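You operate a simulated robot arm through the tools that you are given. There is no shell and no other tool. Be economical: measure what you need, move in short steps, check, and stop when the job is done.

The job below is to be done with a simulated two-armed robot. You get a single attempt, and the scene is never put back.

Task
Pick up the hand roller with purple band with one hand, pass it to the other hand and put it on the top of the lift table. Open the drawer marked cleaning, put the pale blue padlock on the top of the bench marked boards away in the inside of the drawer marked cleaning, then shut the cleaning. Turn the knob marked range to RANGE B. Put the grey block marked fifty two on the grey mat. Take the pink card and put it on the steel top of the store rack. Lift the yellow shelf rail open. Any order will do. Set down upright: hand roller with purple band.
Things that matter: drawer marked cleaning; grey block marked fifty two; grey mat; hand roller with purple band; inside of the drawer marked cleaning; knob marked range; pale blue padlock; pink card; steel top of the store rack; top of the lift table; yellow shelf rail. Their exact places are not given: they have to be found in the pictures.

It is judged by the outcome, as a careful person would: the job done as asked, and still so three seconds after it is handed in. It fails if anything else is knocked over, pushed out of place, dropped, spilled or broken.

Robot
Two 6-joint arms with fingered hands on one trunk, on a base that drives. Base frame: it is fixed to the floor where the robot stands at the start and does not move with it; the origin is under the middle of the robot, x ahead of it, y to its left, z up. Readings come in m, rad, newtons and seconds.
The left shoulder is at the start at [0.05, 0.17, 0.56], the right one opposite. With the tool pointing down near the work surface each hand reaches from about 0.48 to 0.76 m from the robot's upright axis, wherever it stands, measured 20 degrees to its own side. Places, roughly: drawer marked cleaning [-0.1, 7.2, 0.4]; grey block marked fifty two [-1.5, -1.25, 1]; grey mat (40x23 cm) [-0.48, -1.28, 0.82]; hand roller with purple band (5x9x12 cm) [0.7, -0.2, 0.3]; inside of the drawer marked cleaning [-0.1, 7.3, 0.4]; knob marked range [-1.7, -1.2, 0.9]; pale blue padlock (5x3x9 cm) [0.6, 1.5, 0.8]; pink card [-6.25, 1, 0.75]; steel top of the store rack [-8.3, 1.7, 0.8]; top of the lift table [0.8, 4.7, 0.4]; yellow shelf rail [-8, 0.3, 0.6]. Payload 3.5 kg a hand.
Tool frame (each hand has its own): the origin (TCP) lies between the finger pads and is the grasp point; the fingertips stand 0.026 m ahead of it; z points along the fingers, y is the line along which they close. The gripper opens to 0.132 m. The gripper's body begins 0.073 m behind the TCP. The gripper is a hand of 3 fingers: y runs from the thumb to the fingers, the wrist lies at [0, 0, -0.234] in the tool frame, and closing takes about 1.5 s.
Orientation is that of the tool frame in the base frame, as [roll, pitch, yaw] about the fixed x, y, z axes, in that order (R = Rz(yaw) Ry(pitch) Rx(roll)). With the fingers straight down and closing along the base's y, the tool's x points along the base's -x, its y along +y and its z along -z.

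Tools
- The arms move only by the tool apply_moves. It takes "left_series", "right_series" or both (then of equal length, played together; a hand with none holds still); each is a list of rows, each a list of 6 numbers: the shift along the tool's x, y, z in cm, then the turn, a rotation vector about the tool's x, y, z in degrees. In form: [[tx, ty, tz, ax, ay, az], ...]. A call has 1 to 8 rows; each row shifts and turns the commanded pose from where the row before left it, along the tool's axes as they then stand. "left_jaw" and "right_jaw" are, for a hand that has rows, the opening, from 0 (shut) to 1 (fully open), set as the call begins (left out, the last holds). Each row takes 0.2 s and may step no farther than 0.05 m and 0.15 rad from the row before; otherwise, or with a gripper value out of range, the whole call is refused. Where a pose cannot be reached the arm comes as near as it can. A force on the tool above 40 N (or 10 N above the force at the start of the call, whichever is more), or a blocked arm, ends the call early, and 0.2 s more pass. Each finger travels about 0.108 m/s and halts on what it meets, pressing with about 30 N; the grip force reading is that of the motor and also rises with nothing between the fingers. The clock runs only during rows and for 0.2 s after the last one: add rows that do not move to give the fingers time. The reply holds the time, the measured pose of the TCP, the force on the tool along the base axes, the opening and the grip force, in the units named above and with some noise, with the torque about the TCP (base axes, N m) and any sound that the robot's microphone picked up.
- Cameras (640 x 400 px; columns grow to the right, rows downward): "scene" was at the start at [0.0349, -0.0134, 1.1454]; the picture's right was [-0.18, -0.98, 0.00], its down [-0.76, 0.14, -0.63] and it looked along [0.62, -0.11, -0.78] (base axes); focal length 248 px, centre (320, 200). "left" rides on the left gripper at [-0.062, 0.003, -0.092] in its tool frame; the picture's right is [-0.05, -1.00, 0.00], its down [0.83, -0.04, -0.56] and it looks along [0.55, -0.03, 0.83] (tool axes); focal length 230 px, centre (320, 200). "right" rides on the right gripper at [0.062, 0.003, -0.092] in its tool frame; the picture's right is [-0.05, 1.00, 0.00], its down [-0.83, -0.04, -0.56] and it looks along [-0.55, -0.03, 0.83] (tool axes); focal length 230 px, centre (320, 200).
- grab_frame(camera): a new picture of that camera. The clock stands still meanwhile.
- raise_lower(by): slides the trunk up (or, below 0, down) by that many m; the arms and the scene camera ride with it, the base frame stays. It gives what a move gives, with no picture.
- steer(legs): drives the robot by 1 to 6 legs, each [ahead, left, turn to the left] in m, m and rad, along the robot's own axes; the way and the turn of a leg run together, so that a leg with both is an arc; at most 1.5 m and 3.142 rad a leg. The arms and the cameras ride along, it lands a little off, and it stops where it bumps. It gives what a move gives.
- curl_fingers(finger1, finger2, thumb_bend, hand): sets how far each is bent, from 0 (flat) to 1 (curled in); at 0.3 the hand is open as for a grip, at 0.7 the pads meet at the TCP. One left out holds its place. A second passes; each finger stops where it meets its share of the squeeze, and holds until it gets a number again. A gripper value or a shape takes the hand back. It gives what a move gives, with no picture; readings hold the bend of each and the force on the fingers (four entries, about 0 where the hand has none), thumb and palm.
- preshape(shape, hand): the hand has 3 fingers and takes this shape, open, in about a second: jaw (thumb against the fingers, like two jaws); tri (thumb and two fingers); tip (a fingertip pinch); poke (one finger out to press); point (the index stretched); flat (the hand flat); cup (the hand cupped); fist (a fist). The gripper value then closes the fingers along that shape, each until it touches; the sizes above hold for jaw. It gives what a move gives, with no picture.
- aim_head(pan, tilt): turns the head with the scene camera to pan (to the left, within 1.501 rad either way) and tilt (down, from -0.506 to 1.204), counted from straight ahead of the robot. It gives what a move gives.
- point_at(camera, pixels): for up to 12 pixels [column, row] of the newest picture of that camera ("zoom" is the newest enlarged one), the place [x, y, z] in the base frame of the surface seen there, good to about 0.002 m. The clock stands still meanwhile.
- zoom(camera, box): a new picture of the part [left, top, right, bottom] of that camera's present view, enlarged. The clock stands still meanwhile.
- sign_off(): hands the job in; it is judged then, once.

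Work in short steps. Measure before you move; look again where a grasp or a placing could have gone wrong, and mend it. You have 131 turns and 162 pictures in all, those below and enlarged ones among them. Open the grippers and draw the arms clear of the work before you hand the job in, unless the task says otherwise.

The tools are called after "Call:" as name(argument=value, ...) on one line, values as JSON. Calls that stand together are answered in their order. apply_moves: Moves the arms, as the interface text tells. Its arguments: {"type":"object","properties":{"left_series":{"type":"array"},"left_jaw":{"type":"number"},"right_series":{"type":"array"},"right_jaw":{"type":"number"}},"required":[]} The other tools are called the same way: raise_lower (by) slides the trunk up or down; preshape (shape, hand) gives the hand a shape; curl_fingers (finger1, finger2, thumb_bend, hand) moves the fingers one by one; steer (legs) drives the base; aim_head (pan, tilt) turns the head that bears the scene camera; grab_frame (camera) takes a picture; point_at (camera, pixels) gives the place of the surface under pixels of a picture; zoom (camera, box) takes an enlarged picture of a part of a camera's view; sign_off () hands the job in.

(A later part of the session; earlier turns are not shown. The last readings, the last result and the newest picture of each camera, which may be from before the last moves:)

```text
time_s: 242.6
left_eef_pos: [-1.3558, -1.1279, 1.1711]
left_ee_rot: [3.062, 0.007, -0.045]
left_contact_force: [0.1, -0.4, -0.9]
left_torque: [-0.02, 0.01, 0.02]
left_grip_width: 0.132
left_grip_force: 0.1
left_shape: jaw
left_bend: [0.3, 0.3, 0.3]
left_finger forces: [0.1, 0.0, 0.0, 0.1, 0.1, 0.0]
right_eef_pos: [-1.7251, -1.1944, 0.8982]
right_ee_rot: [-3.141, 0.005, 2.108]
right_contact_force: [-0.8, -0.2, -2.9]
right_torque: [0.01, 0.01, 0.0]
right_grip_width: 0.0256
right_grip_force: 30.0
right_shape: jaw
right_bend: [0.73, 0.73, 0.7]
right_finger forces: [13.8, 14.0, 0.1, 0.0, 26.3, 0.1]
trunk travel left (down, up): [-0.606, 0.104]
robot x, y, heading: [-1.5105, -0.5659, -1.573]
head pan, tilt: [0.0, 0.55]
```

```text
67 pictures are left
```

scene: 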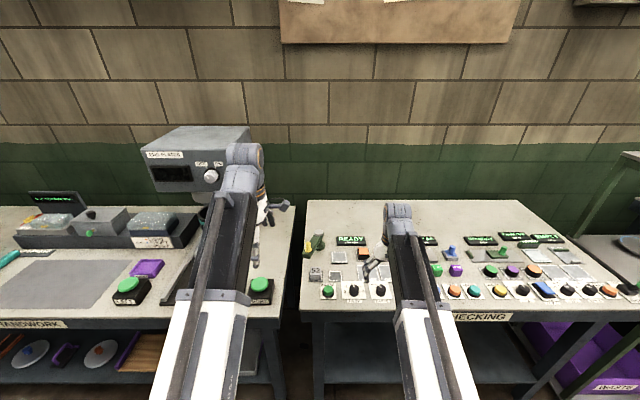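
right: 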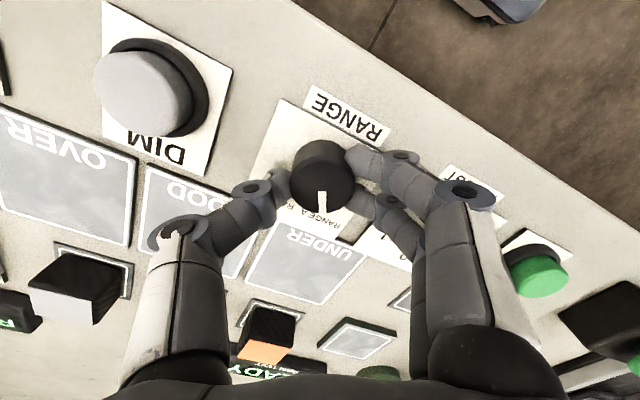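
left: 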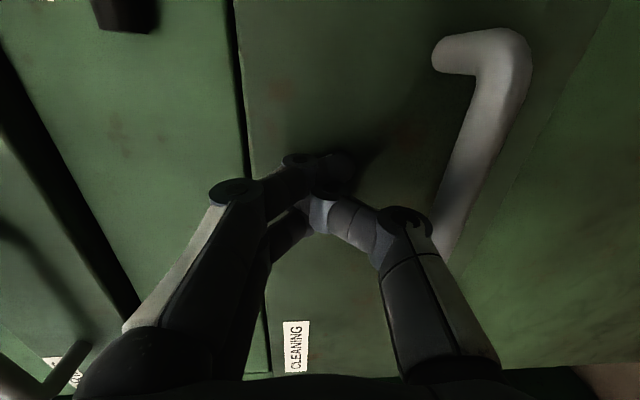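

Gripped. I turn +60° (clockwise seen from above) in 8 rows.

Call:
apply_moves(right_series=[[0, 0, 0, 0, 0, 7.5], [0, 0, 0, 0, 0, 7.5], [0, 0, 0, 0, 0, 7.5], [0, 0, 0, 0, 0, 7.5], [0, 0, 0, 0, 0, 7.5], [0, 0, 0, 0, 0, 7.5], [0, 0, 0, 0, 0, 7.5], [0, 0, 0, 0, 0, 7.5]])

Call:
grab_frame(camera="right")

```text
time_s: 244.4
left_eef_pos: [-1.3547, -1.1288, 1.1719]
left_ee_rot: [3.062, 0.008, -0.047]
left_contact_force: [0.7, -0.4, 0.5]
left_torque: [-0.01, -0.01, -0.01]
left_grip_width: 0.1322
left_grip_force: 0.1
left_shape: jaw
left_bend: [0.3, 0.3, 0.3]
left_finger forces: [0.1, 0.0, 0.0, 0.0, 0.0, 0.1]
right_eef_pos: [-1.7256, -1.1931, 0.8997]
right_ee_rot: [3.139, 0.002, 1.059]
right_contact_force: [-3.2, -0.5, -7.3]
right_torque: [-0.01, 0.08, 0.15]
right_grip_width: 0.0252
right_grip_force: 29.7
right_shape: jaw
right_bend: [0.73, 0.73, 0.7]
right_finger forces: [14.6, 13.4, 0.0, 0.0, 28.9, 0.1]
trunk travel left (down, up): [-0.606, 0.104]
robot x, y, heading: [-1.507, -0.5648, -1.573]
head pan, tilt: [0.0, 0.55]
```

```text
66 pictures are left
```

right: 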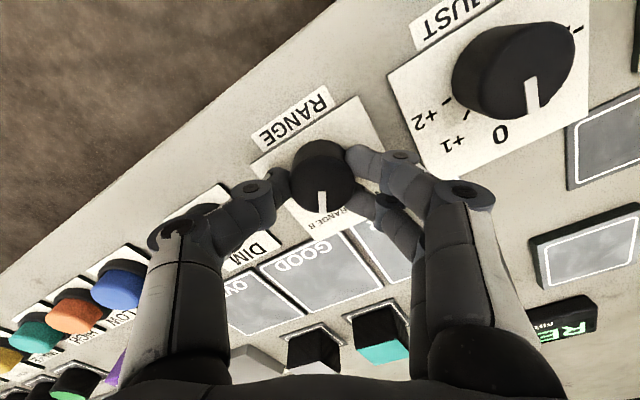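

The knob turned with the hand. I open, lift 8 cm, and check the pointer.

Call:
apply_moves(right_series=[[0, 0, 0, 0, 0, 0], [0, 0, 0, 0, 0, 0], [0, 0, -2, 0, 0, 0], [0, 0, -3, 0, 0, 0], [0, 0, -3, 0, 0, 0]], right_jaw=0.5)

Call:
zoom(camera="right", box=[230, 80, 430, 220])

Call:
zoom(camera="scene", box=[305, 255, 405, 310])

```text
time_s: 245.6
left_eef_pos: [-1.3553, -1.1272, 1.1709]
left_ee_rot: [3.059, 0.008, -0.046]
left_contact_force: [-0.4, -0.5, 0.7]
left_torque: [0.02, -0.03, 0.0]
left_grip_width: 0.1318
left_grip_force: 0.1
left_shape: jaw
left_bend: [0.3, 0.3, 0.3]
left_finger forces: [0.1, 0.0, 0.0, 0.0, 0.1, 0.1]
right_eef_pos: [-1.7251, -1.1907, 0.9801]
right_ee_rot: [3.139, 0.003, 1.059]
right_contact_force: [-0.4, -0.6, 0.3]
right_torque: [0.02, -0.01, -0.02]
right_grip_width: 0.0654
right_grip_force: 0.1
right_shape: jaw
right_bend: [0.73, 0.73, 0.7]
right_finger forces: [0.1, 0.0, 0.0, 0.1, 0.0, 0.0]
trunk travel left (down, up): [-0.606, 0.104]
robot x, y, heading: [-1.5087, -0.5631, -1.57]
head pan, tilt: [0.0, 0.55]
```

```text
2.86 times, centred on (330, 150) of right
```

zoom: 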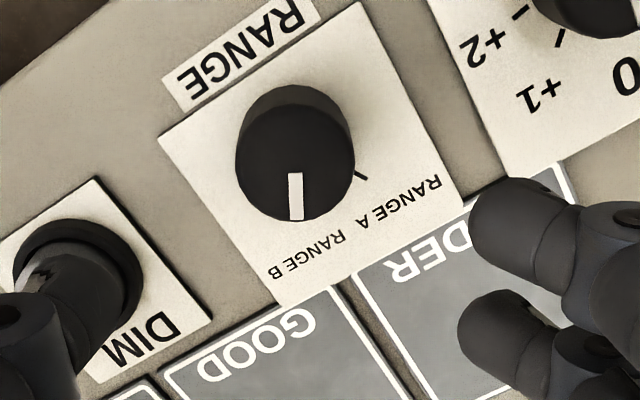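

```text
6.40 times, centred on (355, 282) of scene
```

zoom: 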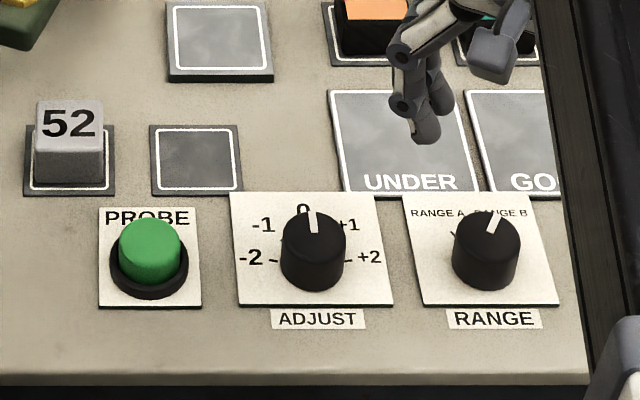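

The A tick sits at ~35°, so B should be at ~−35°; the pointer is at ~−27°. I go down again and turn about 9° more.

Call:
apply_moves(right_series=[[0, 0, 3, 0, 0, 0], [0, 0, 3, 0, 0, 0], [0, 0, 2, 0, 0, 0], [0, 0, 0, 0, 0, 0]])

Call:
apply_moves(right_series=[[0, 0, 0, 0, 0, 0], [0, 0, 0, 0, 0, 0], [0, 0, 0, 0, 0, 0], [0, 0, 0, 0, 0, 4.5], [0, 0, 0, 0, 0, 4.5], [0, 0, 0, 0, 0, 0]], right_jaw=0)

Call:
apply_moves(right_series=[[0, 0, 0, 0, 0, 0], [0, 0, 0, 0, 0, 0], [0, 0, -2, 0, 0, 0], [0, 0, -3, 0, 0, 0], [0, 0, -4, 0, 0, 0]], right_jaw=0.5)

Call:
zoom(camera="right", box=[230, 80, 430, 220])

Call:
zoom(camera="scene", box=[360, 280, 395, 302])

```text
time_s: 246.6
left_eef_pos: [-1.3554, -1.1297, 1.172]
left_ee_rot: [3.059, 0.007, -0.046]
left_contact_force: [0.8, 0.0, -0.8]
left_torque: [-0.01, 0.01, 0.0]
left_grip_width: 0.132
left_grip_force: 0.0
left_shape: jaw
left_bend: [0.3, 0.3, 0.3]
left_finger forces: [0.0, 0.0, 0.0, 0.1, 0.0, 0.0]
right_eef_pos: [-1.7249, -1.1942, 0.8995]
right_ee_rot: [3.139, 0.003, 1.059]
right_contact_force: [0.9, -0.5, 0.4]
right_torque: [0.0, 0.04, -0.03]
right_grip_width: 0.0654
right_grip_force: 0.1
right_shape: jaw
right_bend: [0.73, 0.73, 0.7]
right_finger forces: [0.0, 0.1, 0.0, 0.1, 0.0, 0.1]
trunk travel left (down, up): [-0.606, 0.104]
robot x, y, heading: [-1.5079, -0.5658, -1.571]
head pan, tilt: [0.0, 0.55]
```

```text
time_s: 248.0
left_eef_pos: [-1.355, -1.1276, 1.1731]
left_ee_rot: [3.059, 0.006, -0.046]
left_contact_force: [-0.2, -0.2, 0.0]
left_torque: [-0.02, 0.0, -0.03]
left_grip_width: 0.1321
left_grip_force: 0.0
left_shape: jaw
left_bend: [0.3, 0.3, 0.3]
left_finger forces: [0.1, 0.0, 0.0, 0.0, 0.0, 0.1]
right_eef_pos: [-1.7253, -1.1937, 0.9004]
right_ee_rot: [3.138, 0.003, 0.903]
right_contact_force: [-3.6, 1.6, -1.1]
right_torque: [0.01, 0.02, 0.57]
right_grip_width: 0.0255
right_grip_force: 30.4
right_shape: jaw
right_bend: [0.73, 0.73, 0.7]
right_finger forces: [17.7, 11.3, 0.1, 0.0, 27.8, 0.0]
trunk travel left (down, up): [-0.606, 0.104]
robot x, y, heading: [-1.5063, -0.5647, -1.573]
head pan, tilt: [0.0, 0.55]
```

```text
time_s: 249.2
left_eef_pos: [-1.3543, -1.1298, 1.1722]
left_ee_rot: [3.06, 0.007, -0.046]
left_contact_force: [-0.4, 0.2, 0.1]
left_torque: [0.0, 0.0, 0.0]
left_grip_width: 0.1319
left_grip_force: 0.0
left_shape: jaw
left_bend: [0.3, 0.3, 0.3]
left_finger forces: [0.1, 0.1, 0.0, 0.0, 0.1, 0.1]
right_eef_pos: [-1.7259, -1.1924, 0.9918]
right_ee_rot: [3.138, 0.004, 0.902]
right_contact_force: [-0.3, 0.7, 0.8]
right_torque: [-0.02, 0.0, 0.01]
right_grip_width: 0.0653
right_grip_force: 0.0
right_shape: jaw
right_bend: [0.73, 0.73, 0.7]
right_finger forces: [0.1, 0.1, 0.0, 0.0, 0.0, 0.0]
trunk travel left (down, up): [-0.606, 0.104]
robot x, y, heading: [-1.5097, -0.5657, -1.565]
head pan, tilt: [0.0, 0.55]
```

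```text
2.86 times, centred on (330, 150) of right
```

zoom: 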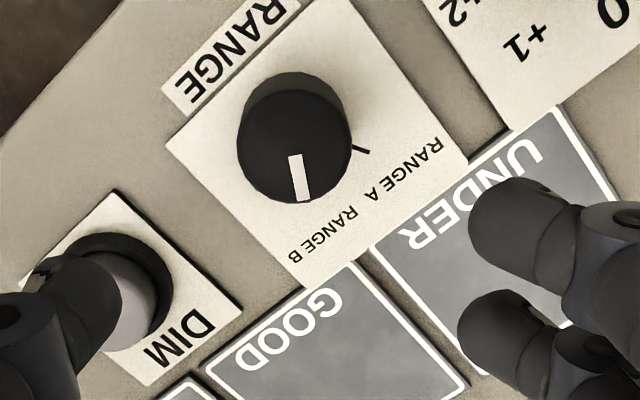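

```text
16.00 times, centred on (378, 291) of scene
```

zoom: 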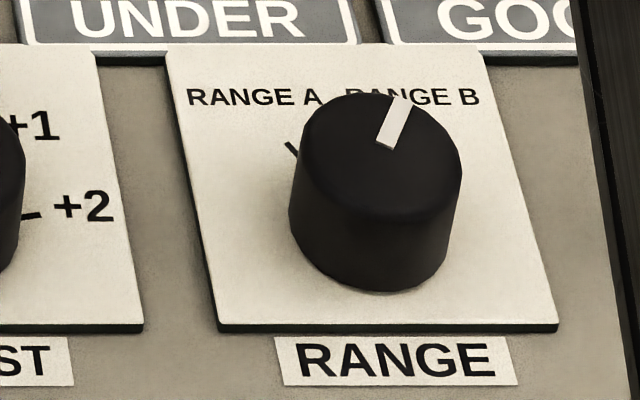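

By deprojection the pointer went from +30° (A) to about −31° and a further turn met a stop, so it is at RANGE B. Now the block: I square the right hand and shift the base so it stands over block 52.

Call:
apply_moves(right_series=[[0, 0, -1, 0, 0, -7.75], [0, 0, -1, 0, 0, -7.75], [0, 0, -1, 0, 0, -7.75], [0, 0, 0, 0, 0, -7.75], [0, 0, 0, 0, 0, -7.75], [-2, 0, 0, 0, 0, 0], [-2, 0, 0, 0, 0, 0]])

Call:
steer(legs=[[0.03, 0.23, 0]])

Call:
grab_frame(camera="right")

Call:
grab_frame(camera="scene")

```text
time_s: 250.8
left_eef_pos: [-1.3548, -1.1292, 1.1711]
left_ee_rot: [3.059, 0.006, -0.047]
left_contact_force: [0.0, 0.2, 0.2]
left_torque: [-0.03, 0.01, 0.01]
left_grip_width: 0.1322
left_grip_force: 0.1
left_shape: jaw
left_bend: [0.3, 0.3, 0.3]
left_finger forces: [0.0, 0.0, 0.0, 0.0, 0.1, 0.1]
right_eef_pos: [-1.725, -1.2329, 1.0192]
right_ee_rot: [3.14, 0.004, 1.579]
right_contact_force: [0.1, 0.5, 0.5]
right_torque: [0.01, 0.0, -0.02]
right_grip_width: 0.0654
right_grip_force: 0.1
right_shape: jaw
right_bend: [0.73, 0.73, 0.7]
right_finger forces: [0.0, 0.0, 0.0, 0.0, 0.0, 0.0]
trunk travel left (down, up): [-0.606, 0.104]
robot x, y, heading: [-1.5076, -0.5677, -1.569]
head pan, tilt: [0.0, 0.55]
```

```text
time_s: 252.5
left_eef_pos: [-1.1283, -1.1598, 1.1707]
left_ee_rot: [3.058, 0.009, -0.048]
left_contact_force: [0.5, 0.5, -0.2]
left_torque: [-0.04, 0.01, 0.0]
left_grip_width: 0.1319
left_grip_force: 0.0
left_shape: jaw
left_bend: [0.3, 0.3, 0.3]
left_finger forces: [0.0, 0.1, 0.1, 0.0, 0.0, 0.1]
right_eef_pos: [-1.498, -1.2621, 1.0198]
right_ee_rot: [-3.141, 0.004, 1.576]
right_contact_force: [0.3, -1.1, 0.0]
right_torque: [0.01, 0.02, 0.02]
right_grip_width: 0.0658
right_grip_force: 0.1
right_shape: jaw
right_bend: [0.73, 0.73, 0.7]
right_finger forces: [0.0, 0.0, 0.0, 0.1, 0.0, 0.0]
trunk travel left (down, up): [-0.606, 0.104]
robot x, y, heading: [-1.2841, -0.5949, -1.575]
head pan, tilt: [0.0, 0.55]
```

```text
61 pictures are left
```

right: 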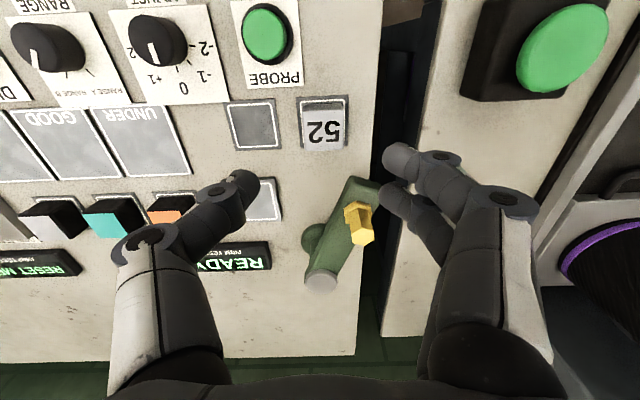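

```text
60 pictures are left
```

scene: 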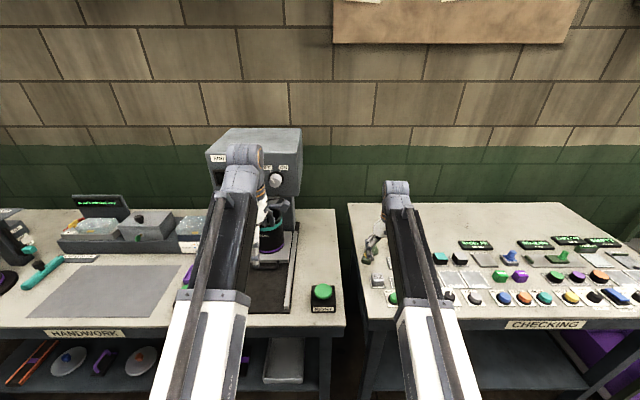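

I check the RANGE pointer again in this view, since the picture corner seems ambiguous, and measure the block.

Call:
zoom(camera="right", box=[0, 0, 220, 120])

Call:
point_at(camera="right", pixels=[[324, 112], [310, 125], [338, 125], [322, 143], [305, 106], [340, 106], [360, 222], [350, 210], [355, 240], [365, 185]])

```text
2.91 times, centred on (110, 60) of right
```

zoom: 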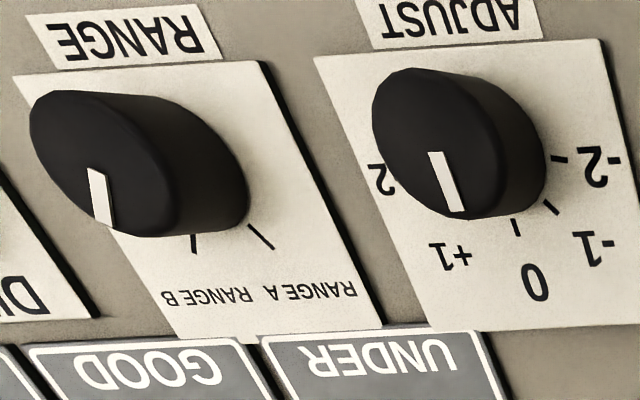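

```text
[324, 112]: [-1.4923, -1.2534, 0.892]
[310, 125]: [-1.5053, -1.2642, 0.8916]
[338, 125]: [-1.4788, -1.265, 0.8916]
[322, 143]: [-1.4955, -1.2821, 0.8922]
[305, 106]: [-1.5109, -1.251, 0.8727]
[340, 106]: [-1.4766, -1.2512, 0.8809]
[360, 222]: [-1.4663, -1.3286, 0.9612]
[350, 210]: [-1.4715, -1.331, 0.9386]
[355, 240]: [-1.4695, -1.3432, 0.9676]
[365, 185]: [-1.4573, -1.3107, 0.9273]
```

Both ticks are visible here. I zoom closer and measure ticks and pointer ends to compute the angles.

Call:
zoom(camera="right", box=[5, 20, 105, 100])

Call:
point_at(camera="zoom", pixels=[[390, 400], [387, 375], [530, 355], [570, 390], [160, 245], [205, 345], [390, 399], [388, 360], [178, 290]])

```text
5.00 times, centred on (55, 60) of right
```

zoom: 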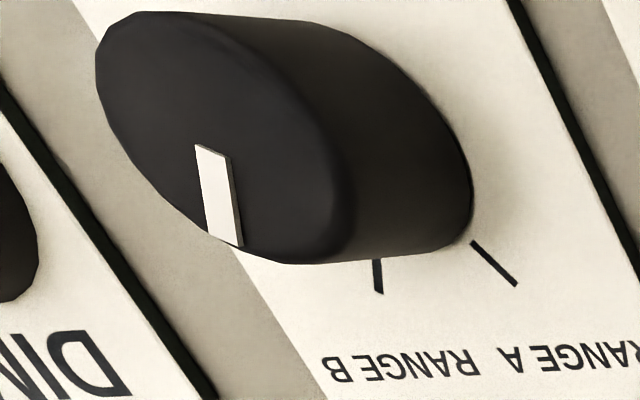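

```text
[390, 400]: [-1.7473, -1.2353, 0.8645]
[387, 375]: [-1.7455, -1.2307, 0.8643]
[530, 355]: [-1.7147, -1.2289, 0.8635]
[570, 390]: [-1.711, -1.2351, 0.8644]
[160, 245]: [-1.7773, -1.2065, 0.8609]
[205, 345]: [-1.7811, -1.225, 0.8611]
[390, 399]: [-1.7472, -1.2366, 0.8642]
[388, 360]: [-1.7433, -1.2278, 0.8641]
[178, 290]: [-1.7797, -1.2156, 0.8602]
```

Call:
point_at(camera="zoom", pixels=[[380, 291], [377, 264], [515, 285], [474, 242], [222, 240], [205, 152], [97, 70], [340, 180], [175, 14], [290, 258], [215, 195], [230, 130]])

```text
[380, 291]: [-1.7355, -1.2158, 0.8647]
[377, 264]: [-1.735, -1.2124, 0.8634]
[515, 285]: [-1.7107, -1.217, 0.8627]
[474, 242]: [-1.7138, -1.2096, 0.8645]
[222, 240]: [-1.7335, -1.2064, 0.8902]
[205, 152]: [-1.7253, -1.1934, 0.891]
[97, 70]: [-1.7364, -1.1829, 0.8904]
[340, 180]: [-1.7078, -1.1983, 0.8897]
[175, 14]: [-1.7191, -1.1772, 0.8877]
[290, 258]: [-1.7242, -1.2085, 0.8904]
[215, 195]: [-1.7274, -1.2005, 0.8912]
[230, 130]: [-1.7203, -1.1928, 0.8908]
```

Ticks at ±28°, pointer at −32…−38°: RANGE B is set. Block top centre (−1.4935,−1.2675,0.892). I centre on it and descend to z≈0.893.

Call:
apply_moves(right_series=[[0, 0.45, 3, 0, 0, 0], [0, 0, 3, 0, 0, 0], [0, 0, 3, 0, 0, 0], [0, 0, 2, 0, 0, 0]])

Call:
grab_frame(camera="right")

```text
time_s: 253.5
left_eef_pos: [-1.1267, -1.1594, 1.1722]
left_ee_rot: [3.06, 0.007, -0.047]
left_contact_force: [0.6, 0.1, -0.4]
left_torque: [-0.02, 0.01, -0.01]
left_grip_width: 0.1319
left_grip_force: 0.0
left_shape: jaw
left_bend: [0.3, 0.3, 0.3]
left_finger forces: [0.1, 0.1, 0.0, 0.1, 0.0, 0.0]
right_eef_pos: [-1.4942, -1.2605, 0.9107]
right_ee_rot: [3.141, 0.006, 1.575]
right_contact_force: [0.6, 0.3, 0.2]
right_torque: [-0.04, -0.02, -0.01]
right_grip_width: 0.0654
right_grip_force: 0.1
right_shape: jaw
right_bend: [0.73, 0.73, 0.7]
right_finger forces: [0.1, 0.0, 0.1, 0.0, 0.0, 0.1]
trunk travel left (down, up): [-0.606, 0.104]
robot x, y, heading: [-1.2782, -0.5956, -1.575]
head pan, tilt: [0.0, 0.55]
```

```text
57 pictures are left
```

right: 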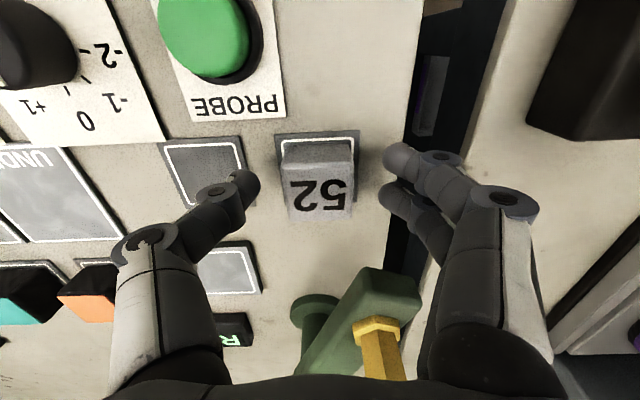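

The block is centred at column ~317. I descend 1.7 cm and close.

Call:
apply_moves(right_series=[[0, 0, 1, 0, 0, 0], [0, 0, 0.7, 0, 0, 0], [0, 0, 0, 0, 0, 0]])

Call:
apply_moves(right_series=[[0, 0, 0, 0, 0, 0], [0, 0, 0, 0, 0, 0], [0, 0, 0, 0, 0, 0], [0, 0, 0, 0, 0, 0]], right_jaw=0)

Call:
grab_frame(camera="right")

```text
time_s: 254.3
left_eef_pos: [-1.1275, -1.1601, 1.1712]
left_ee_rot: [3.059, 0.007, -0.049]
left_contact_force: [-0.2, -1.0, 0.4]
left_torque: [-0.02, 0.03, 0.0]
left_grip_width: 0.1319
left_grip_force: 0.1
left_shape: jaw
left_bend: [0.3, 0.3, 0.3]
left_finger forces: [0.0, 0.0, 0.1, 0.1, 0.1, 0.0]
right_eef_pos: [-1.4935, -1.2629, 0.8925]
right_ee_rot: [3.139, 0.008, 1.576]
right_contact_force: [0.1, 0.5, 0.0]
right_torque: [0.03, 0.0, -0.01]
right_grip_width: 0.0653
right_grip_force: 0.1
right_shape: jaw
right_bend: [0.73, 0.73, 0.7]
right_finger forces: [0.1, 0.0, 0.0, 0.0, 0.1, 0.0]
trunk travel left (down, up): [-0.606, 0.104]
robot x, y, heading: [-1.282, -0.5926, -1.569]
head pan, tilt: [0.0, 0.55]
```

```text
time_s: 255.3
left_eef_pos: [-1.1282, -1.1605, 1.1712]
left_ee_rot: [3.059, 0.007, -0.049]
left_contact_force: [0.2, -0.1, -0.4]
left_torque: [0.0, -0.01, -0.03]
left_grip_width: 0.1321
left_grip_force: 0.0
left_shape: jaw
left_bend: [0.3, 0.3, 0.3]
left_finger forces: [0.0, 0.1, 0.0, 0.1, 0.0, 0.0]
right_eef_pos: [-1.493, -1.2617, 0.8917]
right_ee_rot: [3.139, 0.004, 1.576]
right_contact_force: [-0.1, 0.1, 0.3]
right_torque: [-0.03, -0.02, 0.0]
right_grip_width: 0.0341
right_grip_force: 29.8
right_shape: jaw
right_bend: [0.73, 0.73, 0.7]
right_finger forces: [13.6, 13.4, 0.0, 0.0, 27.1, 0.1]
trunk travel left (down, up): [-0.606, 0.104]
robot x, y, heading: [-1.2825, -0.594, -1.571]
head pan, tilt: [0.0, 0.55]
```

```text
56 pictures are left
```

right: 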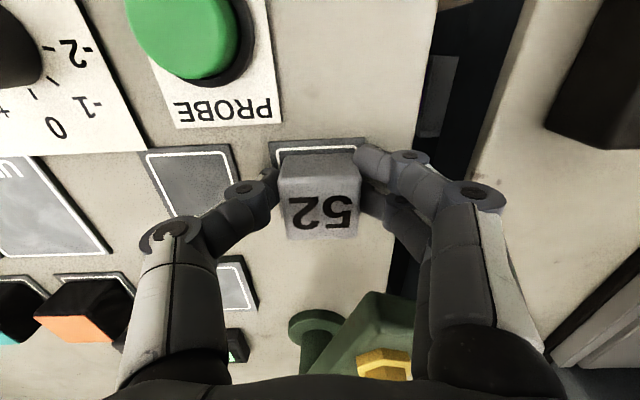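

Block gripped (0.034 m). I lift it 15 cm, back 0.3 m, strafe left in front of the mat and look.

Call:
apply_moves(right_series=[[0, 0, -2, 0, 0, 0], [0, 0, -4, 0, 0, 0], [0, 0, -4.5, 0, 0, 0], [0, 0, -4.5, 0, 0, 0]])

Call:
steer(legs=[[-0.3, 0.05, 0], [0, 0.89, 0]])

Call:
grab_frame(camera="scene")

Call:
point_at(camera="scene", pixels=[[320, 200], [250, 180], [250, 220], [200, 200], [150, 180], [150, 210], [350, 210], [300, 240]])

```text
time_s: 256.3
left_eef_pos: [-1.1289, -1.1602, 1.1711]
left_ee_rot: [3.058, 0.007, -0.049]
left_contact_force: [-0.8, 0.0, 0.5]
left_torque: [-0.02, -0.04, 0.01]
left_grip_width: 0.1321
left_grip_force: 0.0
left_shape: jaw
left_bend: [0.3, 0.3, 0.3]
left_finger forces: [0.0, 0.0, 0.1, 0.1, 0.0, 0.0]
right_eef_pos: [-1.4937, -1.2621, 1.0433]
right_ee_rot: [3.139, 0.005, 1.577]
right_contact_force: [0.0, 0.4, -1.3]
right_torque: [0.0, 0.02, -0.04]
right_grip_width: 0.0337
right_grip_force: 29.7
right_shape: jaw
right_bend: [0.73, 0.73, 0.7]
right_finger forces: [13.6, 13.3, 0.0, 0.0, 27.1, 0.1]
trunk travel left (down, up): [-0.606, 0.104]
robot x, y, heading: [-1.2772, -0.5942, -1.573]
head pan, tilt: [0.0, 0.55]
```

```text
time_s: 262.7
left_eef_pos: [-0.1817, -0.861, 1.171]
left_ee_rot: [3.061, 0.01, -0.048]
left_contact_force: [0.2, 0.5, -0.1]
left_torque: [0.01, -0.02, 0.03]
left_grip_width: 0.132
left_grip_force: 0.1
left_shape: jaw
left_bend: [0.3, 0.3, 0.3]
left_finger forces: [0.1, 0.1, 0.1, 0.0, 0.0, 0.1]
right_eef_pos: [-0.5463, -0.9651, 1.0427]
right_ee_rot: [3.141, 0.006, 1.578]
right_contact_force: [-0.9, -0.2, -1.2]
right_torque: [0.02, 0.01, 0.01]
right_grip_width: 0.0338
right_grip_force: 30.0
right_shape: jaw
right_bend: [0.73, 0.73, 0.7]
right_finger forces: [13.6, 13.4, 0.0, 0.1, 27.2, 0.0]
trunk travel left (down, up): [-0.606, 0.104]
robot x, y, heading: [-0.3328, -0.2977, -1.568]
head pan, tilt: [0.0, 0.55]
```

```text
55 pictures are left
```

scene: 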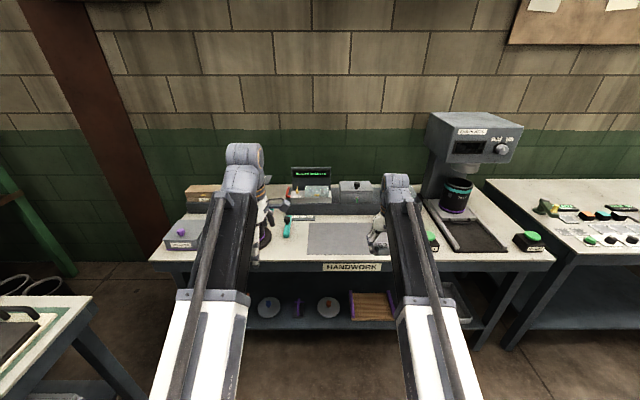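

```text
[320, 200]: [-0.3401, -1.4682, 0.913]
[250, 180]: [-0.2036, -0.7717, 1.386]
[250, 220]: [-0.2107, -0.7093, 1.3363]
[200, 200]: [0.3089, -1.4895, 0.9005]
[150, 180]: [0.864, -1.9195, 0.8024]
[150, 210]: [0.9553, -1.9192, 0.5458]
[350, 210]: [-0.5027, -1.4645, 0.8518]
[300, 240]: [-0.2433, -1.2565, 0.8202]
```

Mat lies free at (340,240). I extend the right hand 5 cm, advance 0.21 m, and descend toward the mat.

Call:
apply_moves(right_series=[[-2.5, 0, 0, 0, 0, 0], [-2.5, 0, 0, 0, 0, 0]])

Call:
steer(legs=[[0.22, 0, 0]])

Call:
apply_moves(right_series=[[0, 0, 4, 0, 0, 0], [0, 0, 4, 0, 0, 0], [0, 0, 4, 0, 0, 0], [0, 0, 4, 0, 0, 0]])

Call:
grab_frame(camera="right")

Call:
point_at(camera="right", pixels=[[320, 100], [240, 100], [400, 100], [320, 60], [320, 300], [320, 20]])

```text
time_s: 263.3
left_eef_pos: [-0.1818, -0.8609, 1.1719]
left_ee_rot: [3.06, 0.007, -0.047]
left_contact_force: [0.0, 0.6, 0.8]
left_torque: [0.0, 0.03, -0.02]
left_grip_width: 0.1321
left_grip_force: 0.1
left_shape: jaw
left_bend: [0.3, 0.3, 0.3]
left_finger forces: [0.0, 0.1, 0.1, 0.0, 0.1, 0.0]
right_eef_pos: [-0.5489, -1.0155, 1.0425]
right_ee_rot: [3.14, 0.002, 1.577]
right_contact_force: [-0.2, -0.5, -0.6]
right_torque: [0.02, 0.02, -0.02]
right_grip_width: 0.0343
right_grip_force: 30.2
right_shape: jaw
right_bend: [0.73, 0.73, 0.7]
right_finger forces: [13.6, 13.4, 0.0, 0.1, 27.2, 0.1]
trunk travel left (down, up): [-0.606, 0.104]
robot x, y, heading: [-0.3383, -0.2995, -1.569]
head pan, tilt: [0.0, 0.55]
```

```text
time_s: 264.9
left_eef_pos: [-0.1827, -1.0797, 1.1711]
left_ee_rot: [3.06, 0.008, -0.047]
left_contact_force: [-0.3, 0.1, -0.3]
left_torque: [0.01, -0.02, 0.04]
left_grip_width: 0.1322
left_grip_force: 0.0
left_shape: jaw
left_bend: [0.3, 0.3, 0.3]
left_finger forces: [0.0, 0.0, 0.1, 0.0, 0.0, 0.0]
right_eef_pos: [-0.5482, -1.2347, 1.0414]
right_ee_rot: [3.141, 0.003, 1.578]
right_contact_force: [0.8, 0.6, -0.8]
right_torque: [0.02, 0.04, -0.01]
right_grip_width: 0.034
right_grip_force: 30.4
right_shape: jaw
right_bend: [0.73, 0.73, 0.7]
right_finger forces: [13.6, 13.5, 0.0, 0.0, 27.2, 0.0]
trunk travel left (down, up): [-0.606, 0.104]
robot x, y, heading: [-0.3343, -0.5126, -1.569]
head pan, tilt: [0.0, 0.55]
```

```text
time_s: 265.9
left_eef_pos: [-0.1825, -1.0797, 1.1717]
left_ee_rot: [3.06, 0.007, -0.048]
left_contact_force: [0.0, 0.9, -0.1]
left_torque: [0.04, -0.02, -0.04]
left_grip_width: 0.132
left_grip_force: 0.1
left_shape: jaw
left_bend: [0.3, 0.3, 0.3]
left_finger forces: [0.1, 0.0, 0.1, 0.0, 0.0, 0.0]
right_eef_pos: [-0.5492, -1.2363, 0.8812]
right_ee_rot: [3.14, 0.007, 1.579]
right_contact_force: [0.7, -0.7, -2.0]
right_torque: [-0.03, -0.04, 0.0]
right_grip_width: 0.0338
right_grip_force: 30.0
right_shape: jaw
right_bend: [0.73, 0.73, 0.7]
right_finger forces: [13.6, 13.5, 0.0, 0.0, 27.1, 0.0]
trunk travel left (down, up): [-0.606, 0.104]
robot x, y, heading: [-0.338, -0.5138, -1.574]
head pan, tilt: [0.0, 0.55]
```

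```text
54 pictures are left
```

right: 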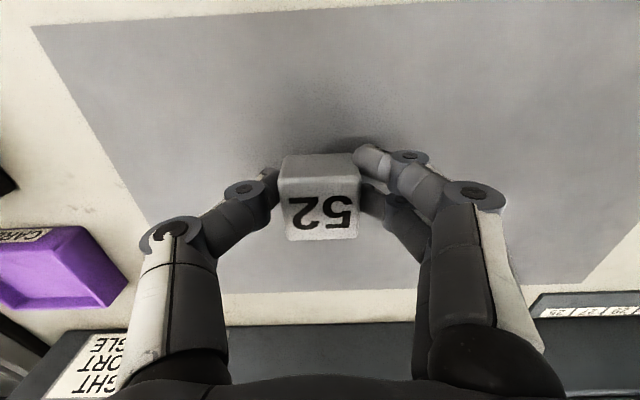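

```text
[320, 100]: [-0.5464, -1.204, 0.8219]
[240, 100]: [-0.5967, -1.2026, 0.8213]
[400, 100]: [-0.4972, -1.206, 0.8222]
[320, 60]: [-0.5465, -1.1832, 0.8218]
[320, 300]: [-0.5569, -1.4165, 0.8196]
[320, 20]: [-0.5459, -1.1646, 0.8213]
```

Over the mat. I lower 3.1 cm and release.

Call:
apply_moves(right_series=[[0, 0, 1.5, 0, 0, 0], [0, 0, 1.2, 0, 0, 0], [0, 0, 0.3, 0, 0, 0], [0, 0, 0.15, 0, 0, 0], [0, 0, 0, 0, 0, 0]])

Call:
apply_moves(right_series=[[0, 0, 0, 0, 0, 0], [0, 0, 0, 0, 0, 0], [0, 0, 0, 0, 0, 0], [0, 0, -2, 0, 0, 0], [0, 0, -4, 0, 0, 0], [0, 0, -4, 0, 0, 0], [0, 0, -4, 0, 0, 0]], right_jaw=0.6)

Call:
grab_frame(camera="right")

```text
time_s: 267.1
left_eef_pos: [-0.1825, -1.0793, 1.1714]
left_ee_rot: [3.06, 0.007, -0.048]
left_contact_force: [-0.4, 0.3, 0.0]
left_torque: [0.02, 0.01, 0.05]
left_grip_width: 0.132
left_grip_force: 0.1
left_shape: jaw
left_bend: [0.3, 0.3, 0.3]
left_finger forces: [0.0, 0.0, 0.1, 0.0, 0.0, 0.1]
right_eef_pos: [-0.5476, -1.2343, 0.8509]
right_ee_rot: [3.14, 0.006, 1.578]
right_contact_force: [0.0, 0.8, -1.7]
right_torque: [0.02, 0.01, 0.0]
right_grip_width: 0.0341
right_grip_force: 29.5
right_shape: jaw
right_bend: [0.73, 0.73, 0.7]
right_finger forces: [13.6, 13.5, 0.1, 0.1, 27.0, 0.1]
trunk travel left (down, up): [-0.606, 0.104]
robot x, y, heading: [-0.3373, -0.5196, -1.573]
head pan, tilt: [0.0, 0.55]
```

```text
time_s: 268.8
left_eef_pos: [-0.1823, -1.0802, 1.1719]
left_ee_rot: [3.061, 0.006, -0.046]
left_contact_force: [-0.3, 0.0, -0.8]
left_torque: [-0.01, 0.01, 0.0]
left_grip_width: 0.132
left_grip_force: 0.0
left_shape: jaw
left_bend: [0.3, 0.3, 0.3]
left_finger forces: [0.1, 0.0, 0.0, 0.0, 0.1, 0.1]
right_eef_pos: [-0.5481, -1.2342, 0.9905]
right_ee_rot: [3.14, 0.004, 1.577]
right_contact_force: [-0.5, 0.5, -0.1]
right_torque: [0.0, 0.0, 0.0]
right_grip_width: 0.0786
right_grip_force: 0.1
right_shape: jaw
right_bend: [0.71, 0.71, 0.71]
right_finger forces: [0.0, 0.1, 0.0, 0.0, 0.1, 0.1]
trunk travel left (down, up): [-0.606, 0.104]
robot x, y, heading: [-0.335, -0.5155, -1.567]
head pan, tilt: [0.0, 0.55]
```

```text
53 pictures are left
```

right: 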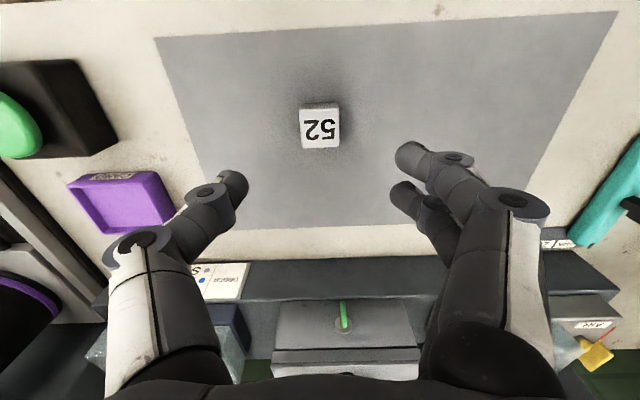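

Block 52 stands on the mat. I back away, turn right to face −x, and look down the way to the card and rack.

Call:
steer(legs=[[-0.5, 0, 0], [0, 0, -1.57]])

Call:
aim_head(pan=-0.1, tilt=0.3)

Call:
grab_frame(camera="scene")

Call:
point_at(camera="scene", pixels=[[320, 260], [250, 230], [400, 230], [320, 200], [200, 240], [450, 250], [360, 190], [280, 190]])

```text
time_s: 275.4
left_eef_pos: [-0.8936, -0.1927, 1.1714]
left_ee_rot: [3.058, 0.006, -1.566]
left_contact_force: [-0.1, 0.0, 0.3]
left_torque: [0.04, 0.02, 0.02]
left_grip_width: 0.1322
left_grip_force: 0.0
left_shape: jaw
left_bend: [0.3, 0.3, 0.3]
left_finger forces: [0.0, 0.0, 0.0, 0.0, 0.0, 0.0]
right_eef_pos: [-1.0669, 0.1651, 0.9914]
right_ee_rot: [3.141, 0.005, 0.058]
right_contact_force: [-0.1, -0.4, 0.3]
right_torque: [0.01, -0.01, 0.01]
right_grip_width: 0.079
right_grip_force: 0.0
right_shape: jaw
right_bend: [0.71, 0.71, 0.71]
right_finger forces: [0.0, 0.1, 0.0, 0.0, 0.0, 0.1]
trunk travel left (down, up): [-0.606, 0.104]
robot x, y, heading: [-0.3372, -0.0074, -3.084]
head pan, tilt: [0.0, 0.55]
```

```text
time_s: 276.2
left_eef_pos: [-0.8938, -0.1927, 1.171]
left_ee_rot: [3.063, 0.007, -1.567]
left_contact_force: [-0.1, 0.4, -0.5]
left_torque: [-0.01, -0.03, 0.01]
left_grip_width: 0.1318
left_grip_force: 0.0
left_shape: jaw
left_bend: [0.3, 0.3, 0.3]
left_finger forces: [0.0, 0.1, 0.0, 0.0, 0.0, 0.0]
right_eef_pos: [-1.0685, 0.1636, 0.9909]
right_ee_rot: [3.14, 0.004, 0.059]
right_contact_force: [0.0, -0.3, 1.1]
right_torque: [0.01, 0.01, 0.01]
right_grip_width: 0.0787
right_grip_force: 0.1
right_shape: jaw
right_bend: [0.71, 0.71, 0.71]
right_finger forces: [0.1, 0.1, 0.0, 0.0, 0.1, 0.0]
trunk travel left (down, up): [-0.606, 0.104]
robot x, y, heading: [-0.3409, -0.0087, -3.091]
head pan, tilt: [-0.099, 0.3]
```

```text
52 pictures are left
```

scene: 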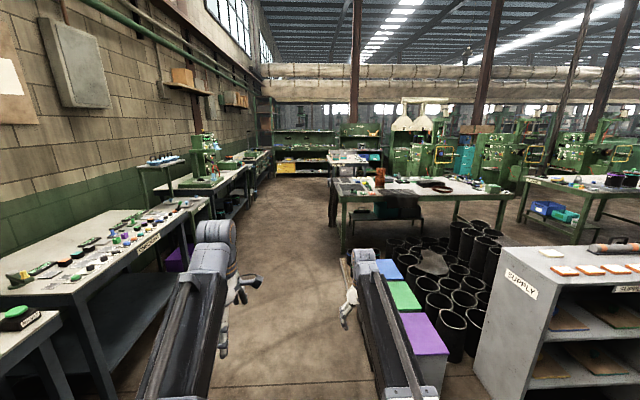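

```text
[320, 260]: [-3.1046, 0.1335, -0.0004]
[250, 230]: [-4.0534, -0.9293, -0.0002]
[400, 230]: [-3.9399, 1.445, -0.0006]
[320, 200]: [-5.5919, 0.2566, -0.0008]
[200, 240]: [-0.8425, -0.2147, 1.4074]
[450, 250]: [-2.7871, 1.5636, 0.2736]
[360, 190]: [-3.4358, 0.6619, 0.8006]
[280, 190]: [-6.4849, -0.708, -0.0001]
```

A corridor at y≈−0.3 is clear. I check the near right obstacle and the far area in detail.

Call:
point_at(camera="scene", pixels=[[425, 335], [345, 250], [340, 215], [385, 270], [215, 215], [245, 190], [255, 170], [190, 200], [345, 160], [290, 165]])

Call:
zoom(camera="scene", box=[240, 110, 440, 230])

```text
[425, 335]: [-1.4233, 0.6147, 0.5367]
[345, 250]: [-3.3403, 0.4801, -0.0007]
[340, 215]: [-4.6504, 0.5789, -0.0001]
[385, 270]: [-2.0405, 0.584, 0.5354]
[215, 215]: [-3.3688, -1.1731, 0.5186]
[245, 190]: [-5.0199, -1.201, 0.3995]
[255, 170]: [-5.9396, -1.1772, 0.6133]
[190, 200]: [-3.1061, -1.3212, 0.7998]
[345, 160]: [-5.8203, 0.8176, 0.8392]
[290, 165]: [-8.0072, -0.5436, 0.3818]
```

```text
3.20 times, centred on (340, 170) of scene
```

zoom: 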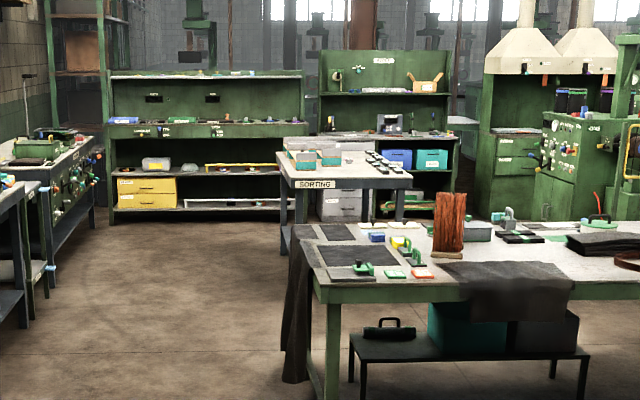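

I drive along the corridor at y≈−0.3 to x≈−4.6 and look again.

Call:
steer(legs=[[0.3, 0.27, -0.05], [1.4, 0, 0], [1.4, 0, 0], [1.2, 0, 0]])

Call:
aim_head(pan=-0.2, tilt=0.4)

Call:
grab_frame(camera="scene")

```text
time_s: 297.6
left_eef_pos: [-5.1948, -0.4347, 1.1717]
left_ee_rot: [3.059, 0.008, -1.606]
left_contact_force: [0.0, 0.7, 0.5]
left_torque: [-0.04, -0.02, 0.0]
left_grip_width: 0.1319
left_grip_force: 0.2
left_shape: jaw
left_bend: [0.3, 0.3, 0.3]
left_finger forces: [0.0, 0.0, 0.0, 0.0, 0.1, 0.0]
right_eef_pos: [-5.3523, -0.0713, 0.9903]
right_ee_rot: [3.14, 0.004, 0.016]
right_contact_force: [-0.5, -0.3, 1.0]
right_torque: [0.0, 0.0, 0.01]
right_grip_width: 0.079
right_grip_force: 0.0
right_shape: jaw
right_bend: [0.71, 0.71, 0.71]
right_finger forces: [0.0, 0.1, 0.0, 0.0, 0.0, 0.1]
trunk travel left (down, up): [-0.606, 0.104]
robot x, y, heading: [-4.6306, -0.2759, -3.132]
head pan, tilt: [-0.099, 0.3]
```

```text
time_s: 298.2
left_eef_pos: [-5.1951, -0.4339, 1.1722]
left_ee_rot: [3.061, 0.006, -1.608]
left_contact_force: [0.1, 0.6, 0.4]
left_torque: [0.0, -0.01, -0.01]
left_grip_width: 0.1321
left_grip_force: 0.0
left_shape: jaw
left_bend: [0.3, 0.3, 0.3]
left_finger forces: [0.1, 0.0, 0.1, 0.1, 0.0, 0.0]
right_eef_pos: [-5.3532, -0.0717, 0.9906]
right_ee_rot: [3.139, 0.006, 0.018]
right_contact_force: [0.0, -1.0, 0.3]
right_torque: [-0.04, 0.0, 0.02]
right_grip_width: 0.0788
right_grip_force: 0.1
right_shape: jaw
right_bend: [0.71, 0.71, 0.71]
right_finger forces: [0.0, 0.0, 0.0, 0.0, 0.0, 0.0]
trunk travel left (down, up): [-0.606, 0.104]
robot x, y, heading: [-4.6324, -0.2757, -3.13]
head pan, tilt: [-0.201, 0.4]
```

```text
50 pictures are left
```

scene: 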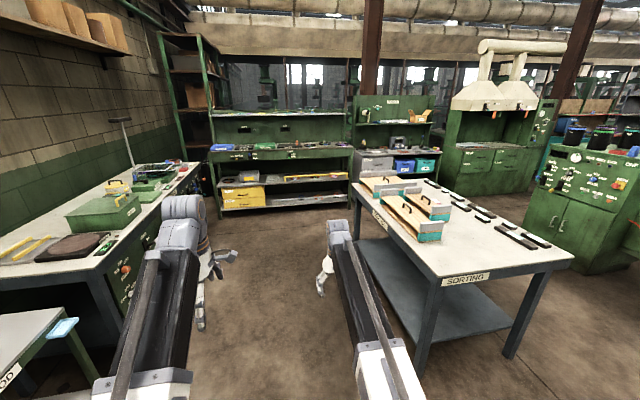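

The sorting table with card boxes is ahead-right. I zoom on it and on the green racks behind.

Call:
zoom(camera="scene", box=[345, 165, 465, 250])

Call:
zoom(camera="scene", box=[200, 90, 450, 220])

Call:
point_at(camera="scene", pixels=[[437, 277], [353, 186], [571, 260], [430, 182], [405, 215], [385, 190], [425, 205], [390, 200], [245, 178], [310, 178], [245, 208], [345, 195]])

```text
4.71 times, centred on (405, 208) of scene
```

zoom: 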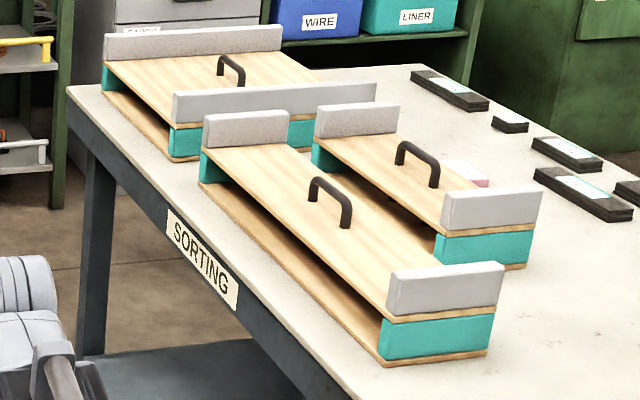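

```text
2.56 times, centred on (325, 155) of scene
```

zoom: 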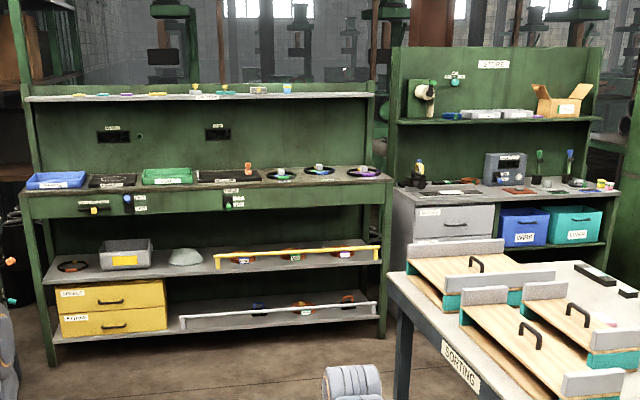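

```text
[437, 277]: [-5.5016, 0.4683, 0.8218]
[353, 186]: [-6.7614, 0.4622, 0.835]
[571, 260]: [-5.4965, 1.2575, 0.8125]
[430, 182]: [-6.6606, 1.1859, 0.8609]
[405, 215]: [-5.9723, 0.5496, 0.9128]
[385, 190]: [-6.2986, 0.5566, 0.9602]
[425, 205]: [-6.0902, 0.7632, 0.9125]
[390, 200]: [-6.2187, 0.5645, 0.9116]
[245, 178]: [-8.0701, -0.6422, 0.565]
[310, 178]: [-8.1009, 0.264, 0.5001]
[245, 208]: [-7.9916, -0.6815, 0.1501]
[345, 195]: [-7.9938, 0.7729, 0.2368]
```

A pink item shows behind the third box, zoom (470,172). I pan right to see the table's far side and the way round.

Call:
aim_head(pan=-0.9, tilt=0.5)

Call:
grab_frame(camera="scene")

Call:
point_at(camera="scene", pixels=[[320, 300], [400, 250], [450, 300], [500, 250], [350, 250], [300, 200], [400, 200], [250, 180], [200, 160], [350, 170], [560, 300], [600, 200]])

```text
time_s: 299.3
left_eef_pos: [-5.194, -0.4351, 1.1713]
left_ee_rot: [3.059, 0.005, -1.609]
left_contact_force: [-0.1, -0.7, 0.7]
left_torque: [0.02, -0.01, -0.02]
left_grip_width: 0.1319
left_grip_force: 0.1
left_shape: jaw
left_bend: [0.3, 0.3, 0.3]
left_finger forces: [0.0, 0.0, 0.1, 0.0, 0.0, 0.1]
right_eef_pos: [-5.3533, -0.071, 0.9902]
right_ee_rot: [3.139, 0.005, 0.018]
right_contact_force: [0.1, 0.1, 0.4]
right_torque: [-0.01, 0.01, -0.01]
right_grip_width: 0.079
right_grip_force: 0.1
right_shape: jaw
right_bend: [0.71, 0.71, 0.71]
right_finger forces: [0.0, 0.1, 0.1, 0.1, 0.1, 0.1]
trunk travel left (down, up): [-0.606, 0.104]
robot x, y, heading: [-4.6294, -0.2745, -3.137]
head pan, tilt: [-0.901, 0.499]
```

```text
47 pictures are left
```

scene: 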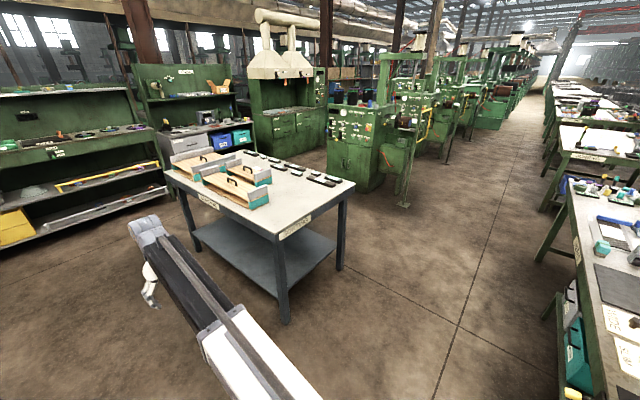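

```text
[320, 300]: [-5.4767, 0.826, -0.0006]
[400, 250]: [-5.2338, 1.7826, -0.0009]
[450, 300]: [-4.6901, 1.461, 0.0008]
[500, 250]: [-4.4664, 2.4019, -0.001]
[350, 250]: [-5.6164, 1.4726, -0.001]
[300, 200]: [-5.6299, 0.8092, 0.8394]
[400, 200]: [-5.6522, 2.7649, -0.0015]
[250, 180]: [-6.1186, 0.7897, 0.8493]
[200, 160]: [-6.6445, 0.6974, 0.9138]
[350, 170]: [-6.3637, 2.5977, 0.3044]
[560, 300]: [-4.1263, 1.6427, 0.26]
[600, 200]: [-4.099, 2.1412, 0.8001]
```

The aisle beyond is free. I go round the table end: strafe right to y≈1.75, turn left to face −y, strafe along its far side.

Call:
steer(legs=[[0, -1.4, 0], [0, -0.65, 0], [0, 0, 1.57], [0, -1.35, 0]])

Call:
aim_head(pan=-0.1, tilt=0.7)

Call:
grab_frame(camera="scene")

```text
time_s: 319.7
left_eef_pos: [-5.8515, 1.2522, 1.1718]
left_ee_rot: [3.059, 0.008, -0.066]
left_contact_force: [0.4, -0.2, 0.3]
left_torque: [-0.02, 0.01, -0.01]
left_grip_width: 0.132
left_grip_force: 0.0
left_shape: jaw
left_bend: [0.3, 0.3, 0.3]
left_finger forces: [0.1, 0.1, 0.0, 0.1, 0.0, 0.0]
right_eef_pos: [-6.2188, 1.1058, 0.9901]
right_ee_rot: [3.139, 0.007, 1.558]
right_contact_force: [-0.5, 0.1, 1.1]
right_torque: [0.0, -0.04, 0.0]
right_grip_width: 0.0786
right_grip_force: 0.0
right_shape: jaw
right_bend: [0.71, 0.71, 0.71]
right_finger forces: [0.0, 0.0, 0.0, 0.1, 0.0, 0.0]
trunk travel left (down, up): [-0.606, 0.104]
robot x, y, heading: [-5.993, 1.8187, -1.592]
head pan, tilt: [-0.901, 0.499]
```

```text
time_s: 320.8
left_eef_pos: [-5.8504, 1.2505, 1.1722]
left_ee_rot: [3.061, 0.007, -0.066]
left_contact_force: [-0.3, 0.5, -0.6]
left_torque: [-0.02, 0.0, 0.03]
left_grip_width: 0.1319
left_grip_force: 0.0
left_shape: jaw
left_bend: [0.3, 0.3, 0.3]
left_finger forces: [0.0, 0.0, 0.0, 0.0, 0.1, 0.0]
right_eef_pos: [-6.2193, 1.1034, 0.9892]
right_ee_rot: [3.14, 0.007, 1.559]
right_contact_force: [0.8, 0.0, 0.4]
right_torque: [-0.03, -0.01, 0.0]
right_grip_width: 0.0787
right_grip_force: 0.0
right_shape: jaw
right_bend: [0.71, 0.71, 0.71]
right_finger forces: [0.0, 0.0, 0.0, 0.1, 0.1, 0.2]
trunk travel left (down, up): [-0.606, 0.104]
robot x, y, heading: [-5.9931, 1.8199, -1.593]
head pan, tilt: [-0.099, 0.7]
```

```text
46 pictures are left
```

scene: 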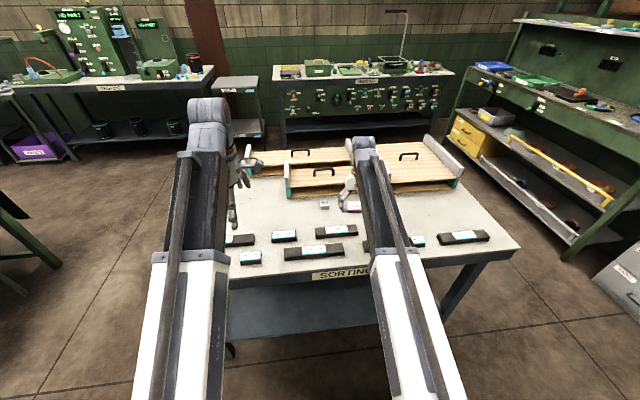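

A pinkish card shows at about (352,207). I zoom there and take the right-hand view.

Call:
zoom(camera="scene", box=[310, 180, 400, 230])

Call:
grab_frame(camera="right")

```text
7.11 times, centred on (355, 205) of scene
```

zoom: 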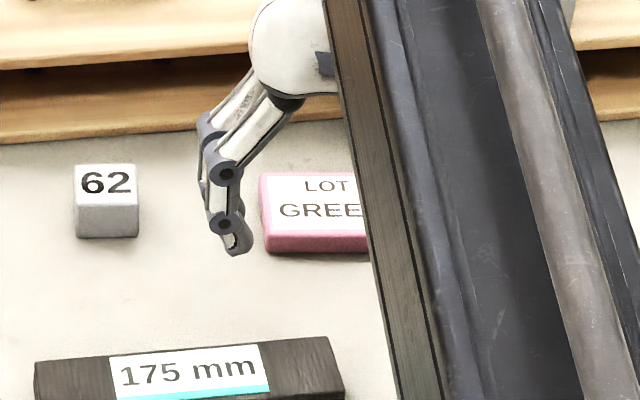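

```text
44 pictures are left
```

right: 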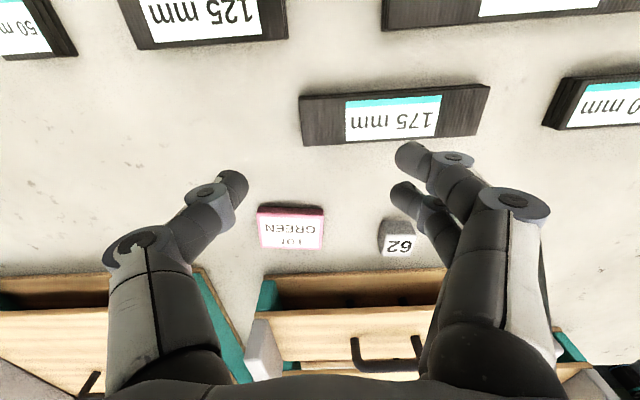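

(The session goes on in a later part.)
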